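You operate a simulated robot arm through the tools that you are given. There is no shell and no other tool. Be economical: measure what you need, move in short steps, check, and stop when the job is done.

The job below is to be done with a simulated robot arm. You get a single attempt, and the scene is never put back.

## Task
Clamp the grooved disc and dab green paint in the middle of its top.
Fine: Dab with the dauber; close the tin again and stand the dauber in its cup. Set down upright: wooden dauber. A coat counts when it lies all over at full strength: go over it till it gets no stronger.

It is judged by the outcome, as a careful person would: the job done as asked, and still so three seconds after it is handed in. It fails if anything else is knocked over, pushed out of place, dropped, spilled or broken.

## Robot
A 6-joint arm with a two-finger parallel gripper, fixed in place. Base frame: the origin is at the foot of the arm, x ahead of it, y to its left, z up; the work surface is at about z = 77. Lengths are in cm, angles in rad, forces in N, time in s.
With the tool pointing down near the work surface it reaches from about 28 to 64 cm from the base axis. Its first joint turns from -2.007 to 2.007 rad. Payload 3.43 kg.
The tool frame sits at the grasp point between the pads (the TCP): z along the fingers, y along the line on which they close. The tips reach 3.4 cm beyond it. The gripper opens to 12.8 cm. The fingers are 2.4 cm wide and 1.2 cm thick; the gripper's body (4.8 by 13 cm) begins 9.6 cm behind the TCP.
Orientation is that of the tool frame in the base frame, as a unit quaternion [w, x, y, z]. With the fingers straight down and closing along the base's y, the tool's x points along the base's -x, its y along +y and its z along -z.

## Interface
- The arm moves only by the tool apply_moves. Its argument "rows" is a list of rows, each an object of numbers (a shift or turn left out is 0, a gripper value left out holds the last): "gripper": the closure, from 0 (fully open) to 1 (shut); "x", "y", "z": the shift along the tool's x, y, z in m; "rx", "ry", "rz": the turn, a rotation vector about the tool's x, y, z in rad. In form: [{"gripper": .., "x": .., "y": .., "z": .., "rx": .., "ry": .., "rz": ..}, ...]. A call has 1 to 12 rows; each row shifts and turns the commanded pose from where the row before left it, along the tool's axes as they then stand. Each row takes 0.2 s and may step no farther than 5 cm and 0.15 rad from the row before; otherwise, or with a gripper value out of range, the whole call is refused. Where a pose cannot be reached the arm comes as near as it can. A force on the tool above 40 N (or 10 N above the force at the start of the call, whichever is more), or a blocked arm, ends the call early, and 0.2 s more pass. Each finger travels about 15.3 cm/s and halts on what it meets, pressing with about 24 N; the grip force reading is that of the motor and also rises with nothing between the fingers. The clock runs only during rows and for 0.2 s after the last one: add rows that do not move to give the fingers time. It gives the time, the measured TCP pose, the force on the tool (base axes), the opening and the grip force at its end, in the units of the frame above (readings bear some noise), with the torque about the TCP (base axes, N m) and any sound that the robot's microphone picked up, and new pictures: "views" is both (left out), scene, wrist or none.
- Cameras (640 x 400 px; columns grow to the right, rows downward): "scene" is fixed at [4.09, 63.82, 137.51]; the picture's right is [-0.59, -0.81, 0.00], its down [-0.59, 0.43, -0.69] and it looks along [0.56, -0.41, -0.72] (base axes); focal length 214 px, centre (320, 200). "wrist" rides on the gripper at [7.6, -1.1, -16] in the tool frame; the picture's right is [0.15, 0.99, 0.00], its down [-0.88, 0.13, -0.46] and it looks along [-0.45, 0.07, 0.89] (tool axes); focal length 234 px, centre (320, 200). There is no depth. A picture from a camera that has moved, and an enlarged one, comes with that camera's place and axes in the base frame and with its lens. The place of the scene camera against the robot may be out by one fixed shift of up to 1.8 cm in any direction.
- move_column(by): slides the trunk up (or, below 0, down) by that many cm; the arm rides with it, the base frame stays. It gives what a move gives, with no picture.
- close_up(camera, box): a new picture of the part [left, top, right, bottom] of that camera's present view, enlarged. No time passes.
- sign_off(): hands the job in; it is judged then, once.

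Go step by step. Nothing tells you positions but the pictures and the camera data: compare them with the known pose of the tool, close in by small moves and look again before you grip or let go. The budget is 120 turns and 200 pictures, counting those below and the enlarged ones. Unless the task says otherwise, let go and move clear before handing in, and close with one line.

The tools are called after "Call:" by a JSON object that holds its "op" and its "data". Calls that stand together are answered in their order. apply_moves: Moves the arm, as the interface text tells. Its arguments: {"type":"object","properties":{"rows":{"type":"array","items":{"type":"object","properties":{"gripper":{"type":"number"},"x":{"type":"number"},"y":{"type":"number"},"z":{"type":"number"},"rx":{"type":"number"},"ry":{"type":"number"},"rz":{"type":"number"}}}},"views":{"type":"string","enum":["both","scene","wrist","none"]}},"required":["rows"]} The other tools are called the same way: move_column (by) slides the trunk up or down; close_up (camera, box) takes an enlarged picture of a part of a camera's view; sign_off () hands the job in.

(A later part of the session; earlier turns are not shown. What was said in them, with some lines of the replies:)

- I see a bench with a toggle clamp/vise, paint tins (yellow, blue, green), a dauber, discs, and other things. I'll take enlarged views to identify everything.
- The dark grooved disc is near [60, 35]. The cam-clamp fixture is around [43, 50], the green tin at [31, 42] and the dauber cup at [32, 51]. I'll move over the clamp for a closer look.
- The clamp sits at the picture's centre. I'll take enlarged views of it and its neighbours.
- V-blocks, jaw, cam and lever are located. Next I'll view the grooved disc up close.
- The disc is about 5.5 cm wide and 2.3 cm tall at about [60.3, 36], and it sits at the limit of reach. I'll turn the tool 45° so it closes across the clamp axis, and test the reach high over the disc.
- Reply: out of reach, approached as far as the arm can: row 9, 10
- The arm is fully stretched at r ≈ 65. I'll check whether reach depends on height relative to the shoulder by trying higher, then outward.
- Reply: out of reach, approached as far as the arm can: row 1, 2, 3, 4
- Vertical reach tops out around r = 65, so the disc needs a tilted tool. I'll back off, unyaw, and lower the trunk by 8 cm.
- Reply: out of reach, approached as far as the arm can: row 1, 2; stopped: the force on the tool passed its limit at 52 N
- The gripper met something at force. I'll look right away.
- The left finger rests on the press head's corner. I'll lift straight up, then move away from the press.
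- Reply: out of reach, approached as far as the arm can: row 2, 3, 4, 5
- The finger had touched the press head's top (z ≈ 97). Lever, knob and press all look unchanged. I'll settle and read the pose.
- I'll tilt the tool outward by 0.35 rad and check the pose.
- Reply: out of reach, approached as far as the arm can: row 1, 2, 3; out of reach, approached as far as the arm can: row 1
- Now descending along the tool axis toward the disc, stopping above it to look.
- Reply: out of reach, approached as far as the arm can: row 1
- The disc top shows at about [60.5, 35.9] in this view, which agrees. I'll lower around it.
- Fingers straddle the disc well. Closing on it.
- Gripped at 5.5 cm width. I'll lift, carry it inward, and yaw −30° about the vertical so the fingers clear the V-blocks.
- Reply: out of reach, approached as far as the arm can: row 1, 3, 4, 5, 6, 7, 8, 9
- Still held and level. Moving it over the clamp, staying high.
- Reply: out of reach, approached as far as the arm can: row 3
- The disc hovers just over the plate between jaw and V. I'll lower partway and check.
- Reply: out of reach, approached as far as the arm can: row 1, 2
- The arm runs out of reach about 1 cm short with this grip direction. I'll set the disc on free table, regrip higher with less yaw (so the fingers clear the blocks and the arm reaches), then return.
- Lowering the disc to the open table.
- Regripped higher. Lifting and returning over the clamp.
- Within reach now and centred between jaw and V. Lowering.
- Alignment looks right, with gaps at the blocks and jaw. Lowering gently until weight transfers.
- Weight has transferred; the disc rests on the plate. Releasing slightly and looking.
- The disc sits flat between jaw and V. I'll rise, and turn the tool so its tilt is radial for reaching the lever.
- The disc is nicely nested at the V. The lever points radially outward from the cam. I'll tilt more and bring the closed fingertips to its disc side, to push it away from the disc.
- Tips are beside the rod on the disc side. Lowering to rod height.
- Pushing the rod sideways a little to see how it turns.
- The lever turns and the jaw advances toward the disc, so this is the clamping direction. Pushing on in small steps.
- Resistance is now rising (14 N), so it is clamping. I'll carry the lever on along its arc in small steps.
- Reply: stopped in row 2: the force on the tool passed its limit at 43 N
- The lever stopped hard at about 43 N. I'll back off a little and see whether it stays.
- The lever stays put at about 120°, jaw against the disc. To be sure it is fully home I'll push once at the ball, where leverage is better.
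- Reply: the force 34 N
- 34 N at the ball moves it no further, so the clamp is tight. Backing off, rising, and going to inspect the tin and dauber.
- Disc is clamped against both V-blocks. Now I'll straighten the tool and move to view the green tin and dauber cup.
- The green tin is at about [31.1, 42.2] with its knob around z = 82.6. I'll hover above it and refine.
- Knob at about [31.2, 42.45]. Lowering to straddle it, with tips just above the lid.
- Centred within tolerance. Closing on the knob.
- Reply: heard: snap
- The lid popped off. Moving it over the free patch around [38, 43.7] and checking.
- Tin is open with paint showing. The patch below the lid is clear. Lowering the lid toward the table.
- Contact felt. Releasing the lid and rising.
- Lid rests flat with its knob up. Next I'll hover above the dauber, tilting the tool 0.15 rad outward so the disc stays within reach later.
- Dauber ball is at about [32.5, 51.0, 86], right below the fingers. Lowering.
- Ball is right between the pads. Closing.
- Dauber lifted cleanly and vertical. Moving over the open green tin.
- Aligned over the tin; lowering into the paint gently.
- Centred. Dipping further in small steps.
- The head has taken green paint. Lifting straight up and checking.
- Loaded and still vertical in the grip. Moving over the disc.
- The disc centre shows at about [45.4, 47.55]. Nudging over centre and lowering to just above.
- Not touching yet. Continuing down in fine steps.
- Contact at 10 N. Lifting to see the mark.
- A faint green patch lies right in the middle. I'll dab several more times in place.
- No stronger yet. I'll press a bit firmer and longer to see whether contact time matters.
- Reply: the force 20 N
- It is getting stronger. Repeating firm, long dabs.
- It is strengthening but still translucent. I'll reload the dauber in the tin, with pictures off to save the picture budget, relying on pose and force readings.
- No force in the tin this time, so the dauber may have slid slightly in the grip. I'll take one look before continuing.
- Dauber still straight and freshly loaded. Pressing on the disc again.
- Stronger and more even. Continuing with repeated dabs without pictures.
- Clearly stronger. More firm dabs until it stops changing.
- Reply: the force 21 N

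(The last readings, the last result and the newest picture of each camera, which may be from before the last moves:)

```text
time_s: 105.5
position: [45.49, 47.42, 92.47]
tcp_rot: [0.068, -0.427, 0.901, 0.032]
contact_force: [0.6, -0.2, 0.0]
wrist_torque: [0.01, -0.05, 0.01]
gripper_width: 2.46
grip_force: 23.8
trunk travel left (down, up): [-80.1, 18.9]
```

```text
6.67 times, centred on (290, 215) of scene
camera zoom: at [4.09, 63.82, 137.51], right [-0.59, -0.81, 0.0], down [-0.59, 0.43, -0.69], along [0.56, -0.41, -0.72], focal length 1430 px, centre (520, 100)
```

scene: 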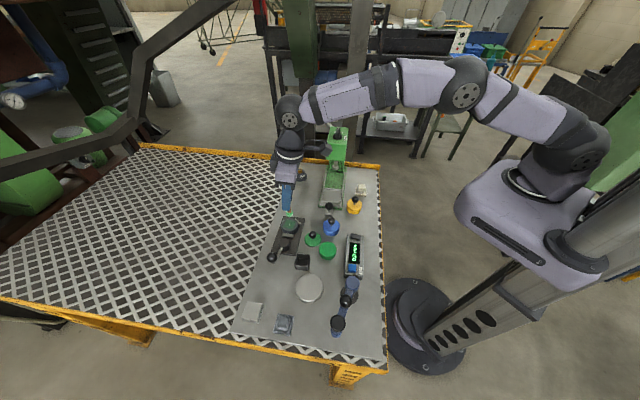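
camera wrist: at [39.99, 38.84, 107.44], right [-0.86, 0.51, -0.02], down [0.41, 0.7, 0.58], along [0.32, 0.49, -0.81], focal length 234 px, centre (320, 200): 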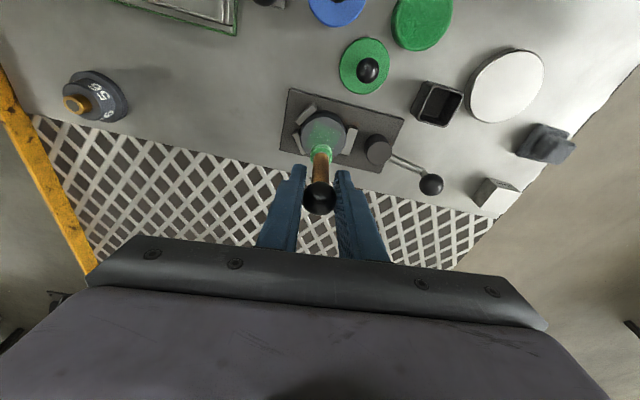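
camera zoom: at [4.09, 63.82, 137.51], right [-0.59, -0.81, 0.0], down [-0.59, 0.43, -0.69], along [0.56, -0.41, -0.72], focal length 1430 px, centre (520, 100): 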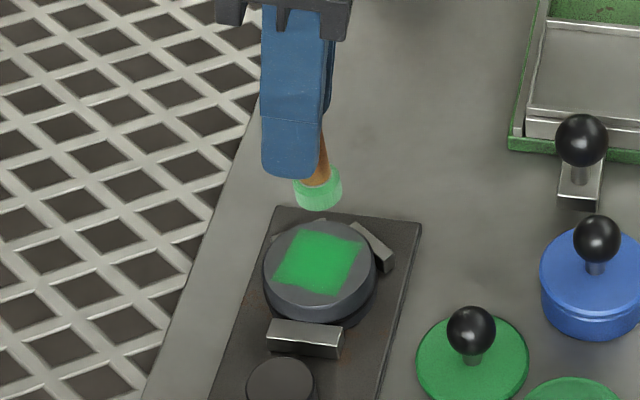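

Now a solid green square. One more round to be sure it gets no stronger.

Call:
{"op": "apply_moves", "data": {"rows": [{"x": 0.0062, "y": 0.001, "z": 0.0241}, {"x": 0.0037, "z": 0.0255}, {}, {}, {}, {}, {"x": -0.0012, "z": -0.008}, {"x": 0.0012, "z": 0.008}, {}, {}, {}, {}], "views": "none"}}

Call:
{"op": "apply_moves", "data": {"rows": [{"x": -0.0042, "z": -0.008}, {"x": 0.0013, "z": 0.009}, {}, {}, {}, {}, {"x": -0.0012, "z": -0.008}, {"x": 0.0012, "z": 0.008}, {}, {}, {"x": -0.0036, "z": -0.0244}, {"x": -0.0036, "z": -0.0254}], "views": "none"}}

Call:
{"op": "close_up", "data": {"camera": "scene", "box": [265, 185, 315, 245]}}

```text
time_s: 108.1
position: [45.46, 47.25, 87.45]
tcp_rot: [0.071, -0.427, 0.901, 0.034]
contact_force: [0.5, 0.4, 11.5]
wrist_torque: [0.13, -0.06, 0.0]
gripper_width: 2.49
grip_force: 24.1
trunk travel left (down, up): [-80.1, 18.9]
```

```text
time_s: 110.7
position: [45.58, 47.34, 92.1]
tcp_rot: [0.068, -0.427, 0.901, 0.033]
contact_force: [0.0, -0.2, -1.0]
wrist_torque: [0.02, 0.01, 0.0]
gripper_width: 2.43
grip_force: 23.8
trunk travel left (down, up): [-80.1, 18.9]
```

```text
6.67 times, centred on (290, 215) of scene
camera zoom: at [4.09, 63.82, 137.51], right [-0.59, -0.81, 0.0], down [-0.59, 0.43, -0.69], along [0.56, -0.41, -0.72], focal length 1430 px, centre (520, 100)
```

zoom: 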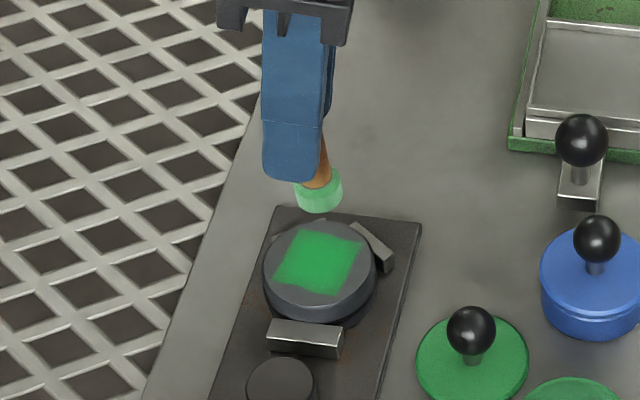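

No change any more: the coat is at full strength. Now returning the dauber to its cup.

Call:
{"op": "apply_moves", "data": {"rows": [{"x": -0.0015, "z": -0.01}, {"x": 0.0178, "y": 0.042, "z": -0.0027}, {"x": 0.0178, "y": 0.042, "z": -0.0027}, {"x": 0.0178, "y": 0.042, "z": -0.0027}, {}, {}], "views": "none"}}

```text
time_s: 112.1
position: [32.3, 51.31, 93.26]
tcp_rot: [0.069, -0.427, 0.901, 0.032]
contact_force: [-0.3, 0.3, 0.1]
wrist_torque: [-0.01, 0.01, -0.01]
gripper_width: 2.46
grip_force: 23.6
trunk travel left (down, up): [-80.1, 18.9]
```

Call:
{"op": "apply_moves", "data": {"rows": [{"x": 0.0035, "y": -0.0018, "z": 0.0235}, {"x": 0.0034, "z": 0.0224}, {}], "views": "none"}}

Call:
{"op": "close_up", "data": {"camera": "wrist", "box": [240, 80, 400, 200]}}

```text
time_s: 112.9
position: [32.41, 51.08, 88.61]
tcp_rot: [0.07, -0.427, 0.901, 0.033]
contact_force: [-0.1, 0.0, 0.2]
wrist_torque: [-0.03, -0.03, -0.02]
gripper_width: 2.42
grip_force: 23.6
trunk travel left (down, up): [-80.1, 18.9]
```

```text
3.33 times, centred on (320, 140) of wrist
camera zoom: at [26.99, 42.72, 103.28], right [-0.86, 0.51, -0.02], down [0.41, 0.7, 0.58], along [0.32, 0.49, -0.81], focal length 781 px, centre (320, 400)
```

zoom: 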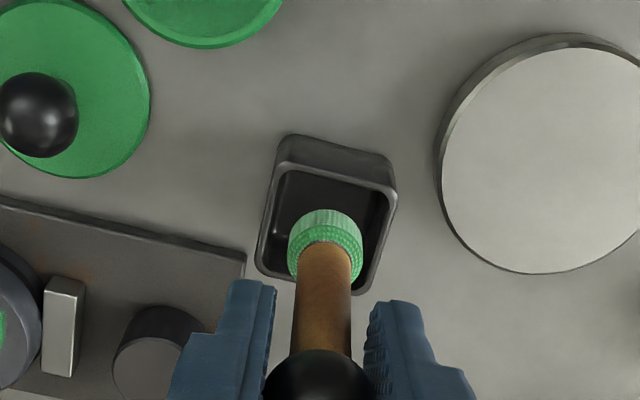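

Head is right over the cup opening. Lowering in.

Call:
{"op": "apply_moves", "data": {"rows": [{"x": 0.0018, "z": 0.012}, {"x": 0.0018, "z": 0.012}, {}], "views": "none"}}

Call:
{"op": "apply_moves", "data": {"rows": [{"x": 0.0005, "z": 0.003}, {}], "views": "none"}}

Call:
{"op": "apply_moves", "data": {"rows": [{"x": 0.0004, "z": 0.0025}, {}], "views": "none"}}

```text
time_s: 113.7
position: [32.46, 51.14, 86.23]
tcp_rot: [0.069, -0.427, 0.901, 0.033]
contact_force: [-0.2, 0.3, 0.5]
wrist_torque: [0.01, 0.0, 0.01]
gripper_width: 2.44
grip_force: 24.5
trunk travel left (down, up): [-80.1, 18.9]
```

```text
time_s: 114.3
position: [32.6, 51.15, 85.81]
tcp_rot: [0.069, -0.427, 0.901, 0.033]
contact_force: [0.2, -0.3, 0.2]
wrist_torque: [0.02, -0.02, -0.02]
gripper_width: 2.43
grip_force: 23.9
trunk travel left (down, up): [-80.1, 18.9]
```

```text
time_s: 114.9
position: [32.51, 51.12, 85.6]
tcp_rot: [0.07, -0.426, 0.901, 0.032]
contact_force: [0.0, 0.2, 0.3]
wrist_torque: [-0.01, 0.0, -0.01]
gripper_width: 2.43
grip_force: 24.1
trunk travel left (down, up): [-80.1, 18.9]
```

Call:
{"op": "apply_moves", "data": {"rows": [{"x": 0.0003, "z": 0.002}, {}], "views": "none"}}

Call:
{"op": "apply_moves", "data": {"rows": [{"x": 0.0003, "z": 0.002}, {}], "views": "none"}}

```text
time_s: 115.5
position: [32.52, 51.23, 85.47]
tcp_rot: [0.069, -0.427, 0.901, 0.034]
contact_force: [0.0, 0.0, 0.2]
wrist_torque: [0.01, 0.0, 0.04]
gripper_width: 2.45
grip_force: 24.0
trunk travel left (down, up): [-80.1, 18.9]
```

```text
time_s: 116.1
position: [32.57, 51.19, 85.32]
tcp_rot: [0.069, -0.427, 0.901, 0.033]
contact_force: [-0.4, 0.0, -0.6]
wrist_torque: [0.02, -0.02, -0.05]
gripper_width: 2.46
grip_force: 24.0
trunk travel left (down, up): [-80.1, 18.9]
```

The arm reports no floor contact yet at 85.3, about 0.5 cm below the pick height, which agrees with the slip seen. Continuing in small steps.

Call:
{"op": "apply_moves", "data": {"rows": [{"x": 0.0003, "z": 0.002}, {}], "views": "none"}}

Call:
{"op": "apply_moves", "data": {"rows": [{"x": 0.0003, "z": 0.002}, {}], "views": "none"}}

```text
time_s: 116.7
position: [32.44, 51.22, 85.03]
tcp_rot: [0.068, -0.427, 0.901, 0.032]
contact_force: [-0.2, 0.3, -0.1]
wrist_torque: [0.0, 0.02, 0.05]
gripper_width: 2.45
grip_force: 23.9
trunk travel left (down, up): [-80.1, 18.9]
```

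```text
time_s: 117.3
position: [32.53, 51.34, 85.03]
tcp_rot: [0.068, -0.427, 0.901, 0.032]
contact_force: [-0.1, -0.7, -0.5]
wrist_torque: [0.03, 0.03, -0.01]
gripper_width: 2.45
grip_force: 24.1
trunk travel left (down, up): [-80.1, 18.9]
```

Call:
{"op": "apply_moves", "data": {"rows": [{"x": 0.0003, "z": 0.0025}, {}], "views": "none"}}

Call:
{"op": "apply_moves", "data": {"rows": [{"x": 0.0003, "z": 0.0025}, {}], "views": "none"}}

```text
time_s: 117.9
position: [32.55, 51.22, 84.69]
tcp_rot: [0.069, -0.427, 0.901, 0.033]
contact_force: [-1.1, -1.2, 3.5]
wrist_torque: [-0.03, 0.02, 0.0]
gripper_width: 2.45
grip_force: 23.9
trunk travel left (down, up): [-80.1, 18.9]
```

```text
time_s: 118.5
position: [32.52, 51.22, 84.67]
tcp_rot: [0.071, -0.426, 0.901, 0.035]
contact_force: [-1.7, -1.0, 14.0]
wrist_torque: [0.02, 0.05, 0.01]
gripper_width: 2.44
grip_force: 24.4
trunk travel left (down, up): [-80.1, 18.9]
```

Floor contact felt, consistent with the dauber having slid up in the grip. Easing off and releasing gently, then rising.

Call:
{"op": "apply_moves", "data": {"rows": [{"x": -0.0004, "z": -0.003}, {"gripper": 0.78}, {"gripper": 0.7}, {"gripper": 0.6}, {}, {}], "views": "none"}}

Call:
{"op": "apply_moves", "data": {"rows": [{"x": -0.003, "z": -0.02}, {"x": -0.0045, "z": -0.03}, {"x": -0.006, "z": -0.04}, {"x": -0.003, "z": -0.02}, {}], "views": "none"}}

Call:
{"op": "close_up", "data": {"camera": "wrist", "box": [200, 40, 400, 190]}}

```text
time_s: 119.9
position: [32.47, 51.08, 84.75]
tcp_rot: [0.069, -0.427, 0.901, 0.033]
contact_force: [-0.1, 0.0, -0.1]
wrist_torque: [0.01, 0.04, 0.02]
gripper_width: 5.13
grip_force: 0.0
trunk travel left (down, up): [-80.1, 18.9]
```

```text
time_s: 121.1
position: [32.45, 51.02, 95.8]
tcp_rot: [0.068, -0.427, 0.901, 0.033]
contact_force: [-0.1, -1.0, 0.3]
wrist_torque: [0.01, -0.01, -0.01]
gripper_width: 5.12
grip_force: 0.0
trunk travel left (down, up): [-80.1, 18.9]
```

```text
2.67 times, centred on (300, 115) of wrist
camera zoom: at [27.05, 42.73, 110.46], right [-0.86, 0.51, -0.02], down [0.41, 0.7, 0.58], along [0.32, 0.49, -0.81], focal length 624 px, centre (373, 427)
```

zoom: 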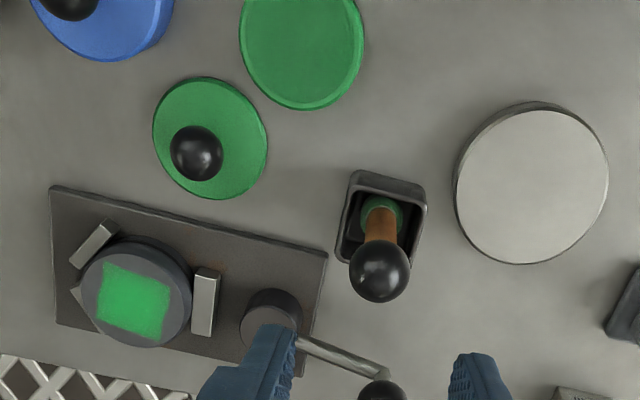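

Dauber stands upright in its cup and the lid is where I left it. Straightening the tool and moving over the lid knob.

Call:
{"op": "apply_moves", "data": {"rows": [{"ry": 0.0765}, {"ry": 0.0765}, {"x": 0.0122, "y": -0.044}, {"x": 0.0122, "y": -0.044}, {}, {}], "views": "none"}}

```text
time_s: 122.5
position: [37.74, 43.72, 95.84]
tcp_rot: [0.0, -0.428, 0.904, 0.001]
contact_force: [0.7, 0.4, 0.8]
wrist_torque: [-0.02, 0.0, -0.01]
gripper_width: 5.12
grip_force: 0.0
trunk travel left (down, up): [-80.1, 18.9]
```

Call:
{"op": "apply_moves", "data": {"rows": [{"x": 0.0015, "y": -0.001, "z": 0.047}, {"z": 0.047}, {"z": 0.03}, {"z": 0.0168}, {}], "views": "none"}}

Call:
{"op": "apply_moves", "data": {"rows": [{"gripper": 0.75}, {"gripper": 0.9}, {"gripper": 1.0}, {}], "views": "none"}}

```text
time_s: 123.7
position: [37.74, 43.62, 81.73]
tcp_rot: [0.0, -0.428, 0.904, -0.001]
contact_force: [-0.8, 0.8, -0.2]
wrist_torque: [-0.01, 0.0, 0.01]
gripper_width: 5.11
grip_force: 0.2
trunk travel left (down, up): [-80.1, 18.9]
```

```text
time_s: 124.7
position: [37.73, 43.47, 81.78]
tcp_rot: [0.001, -0.429, 0.903, 0.0]
contact_force: [0.0, -0.1, 0.0]
wrist_torque: [0.03, 0.01, -0.02]
gripper_width: 2.25
grip_force: 24.0
trunk travel left (down, up): [-80.1, 18.9]
```

Call:
{"op": "apply_moves", "data": {"rows": [{"z": -0.03}, {"z": -0.03}, {"x": 0.0249, "y": 0.0213}, {"x": 0.0249, "y": 0.0213}, {}, {}], "views": "none"}}

Call:
{"op": "close_up", "data": {"camera": "wrist", "box": [240, 100, 400, 200]}}

```text
time_s: 126.1
position: [31.4, 42.27, 87.87]
tcp_rot: [0.0, -0.428, 0.904, -0.001]
contact_force: [0.7, 0.0, -1.2]
wrist_torque: [-0.03, 0.02, 0.01]
gripper_width: 2.21
grip_force: 24.4
trunk travel left (down, up): [-80.1, 18.9]
```

```text
4.00 times, centred on (320, 150) of wrist
camera zoom: at [27.47, 35.73, 103.85], right [-0.86, 0.51, 0.0], down [0.46, 0.76, 0.46], along [0.23, 0.39, -0.89], focal length 937 px, centre (320, 400)
```

zoom: 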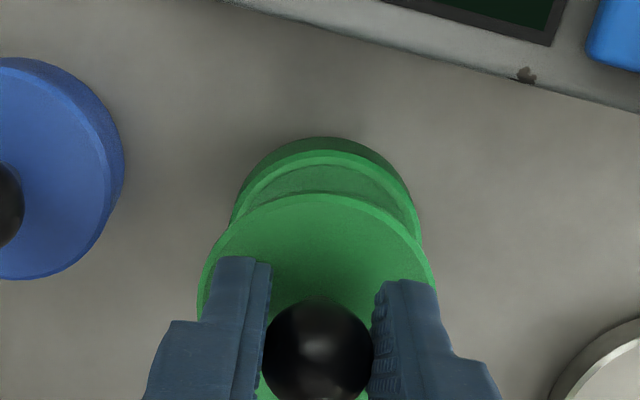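

Tin appears about 0.2 cm to the right relative to when I lifted the lid. I'll correct and lower onto the tin.

Call:
{"op": "apply_moves", "data": {"rows": [{"x": -0.0012, "y": 0.002}, {"z": 0.02}, {"z": 0.015}, {}], "views": "none"}}

Call:
{"op": "apply_moves", "data": {"rows": [{"z": 0.004}, {"z": 0.002}, {}], "views": "none"}}

```text
time_s: 127.1
position: [31.24, 42.51, 84.23]
tcp_rot: [0.0, -0.428, 0.904, 0.0]
contact_force: [0.3, -0.4, 0.0]
wrist_torque: [0.01, -0.01, 0.02]
gripper_width: 2.24
grip_force: 24.0
trunk travel left (down, up): [-80.1, 18.9]
```

```text
time_s: 127.9
position: [31.26, 42.35, 83.79]
tcp_rot: [-0.001, -0.428, 0.904, 0.0]
contact_force: [-0.1, -7.5, 7.5]
wrist_torque: [-0.31, 0.12, -0.01]
gripper_width: 2.25
grip_force: 23.6
trunk travel left (down, up): [-80.1, 18.9]
heard: snap
```

Snap heard: the lid has seated. A touch more push, then release and rise.

Call:
{"op": "apply_moves", "data": {"rows": [{"z": 0.0015}, {}], "views": "none"}}

Call:
{"op": "apply_moves", "data": {"rows": [{"z": -0.0015, "gripper": 0.78}, {"gripper": 0.6}, {}, {"z": -0.03}, {"z": -0.05}, {"z": -0.05}, {"x": 0.03}, {}], "views": "none"}}

Call:
{"op": "close_up", "data": {"camera": "scene", "box": [250, 180, 370, 280]}}

```text
time_s: 128.5
position: [31.33, 42.44, 83.76]
tcp_rot: [0.001, -0.428, 0.904, 0.002]
contact_force: [2.5, -11.6, 19.3]
wrist_torque: [-0.41, 0.08, -0.04]
gripper_width: 2.24
grip_force: 24.2
trunk travel left (down, up): [-80.1, 18.9]
```

```text
time_s: 130.3
position: [29.15, 40.25, 96.63]
tcp_rot: [0.0, -0.428, 0.904, 0.0]
contact_force: [0.2, -0.4, -0.1]
wrist_torque: [-0.01, 0.04, 0.02]
gripper_width: 5.11
grip_force: 0.0
trunk travel left (down, up): [-80.1, 18.9]
```

```text
4.00 times, centred on (310, 230) of scene
camera zoom: at [4.09, 63.82, 137.51], right [-0.59, -0.81, 0.0], down [-0.59, 0.43, -0.69], along [0.56, -0.41, -0.72], focal length 858 px, centre (360, 80)
```

zoom: 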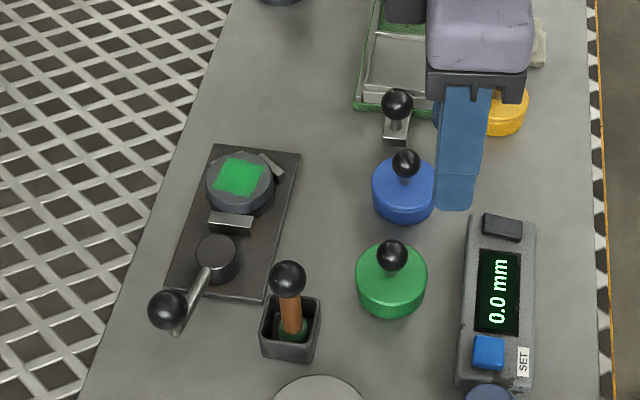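

The disc is clamped with a solid green coat in the middle, the tin is closed and level, and the dauber stands upright in its cup. I'll rise clear and hand in.

Call:
{"op": "apply_moves", "data": {"rows": [{"z": -0.05}, {"z": -0.05}, {}], "views": "none"}}

Call:
{"op": "sign_off", "data": {}}

```text
time_s: 131.1
position: [29.36, 40.05, 106.66]
tcp_rot: [0.0, -0.428, 0.904, 0.001]
contact_force: [0.5, -0.2, -0.1]
wrist_torque: [-0.01, -0.02, 0.01]
gripper_width: 5.08
grip_force: 0.0
trunk travel left (down, up): [-80.1, 18.9]
```

```text
The job is handed in.
```

The job is handed in: the grooved disc is clamped and coated green in the middle of its top, the tin is closed, and the dauber stands upright in its cup. Early on a finger bumped the top of the green press (about 50 N); the press and its lever looked unmoved afterwards.
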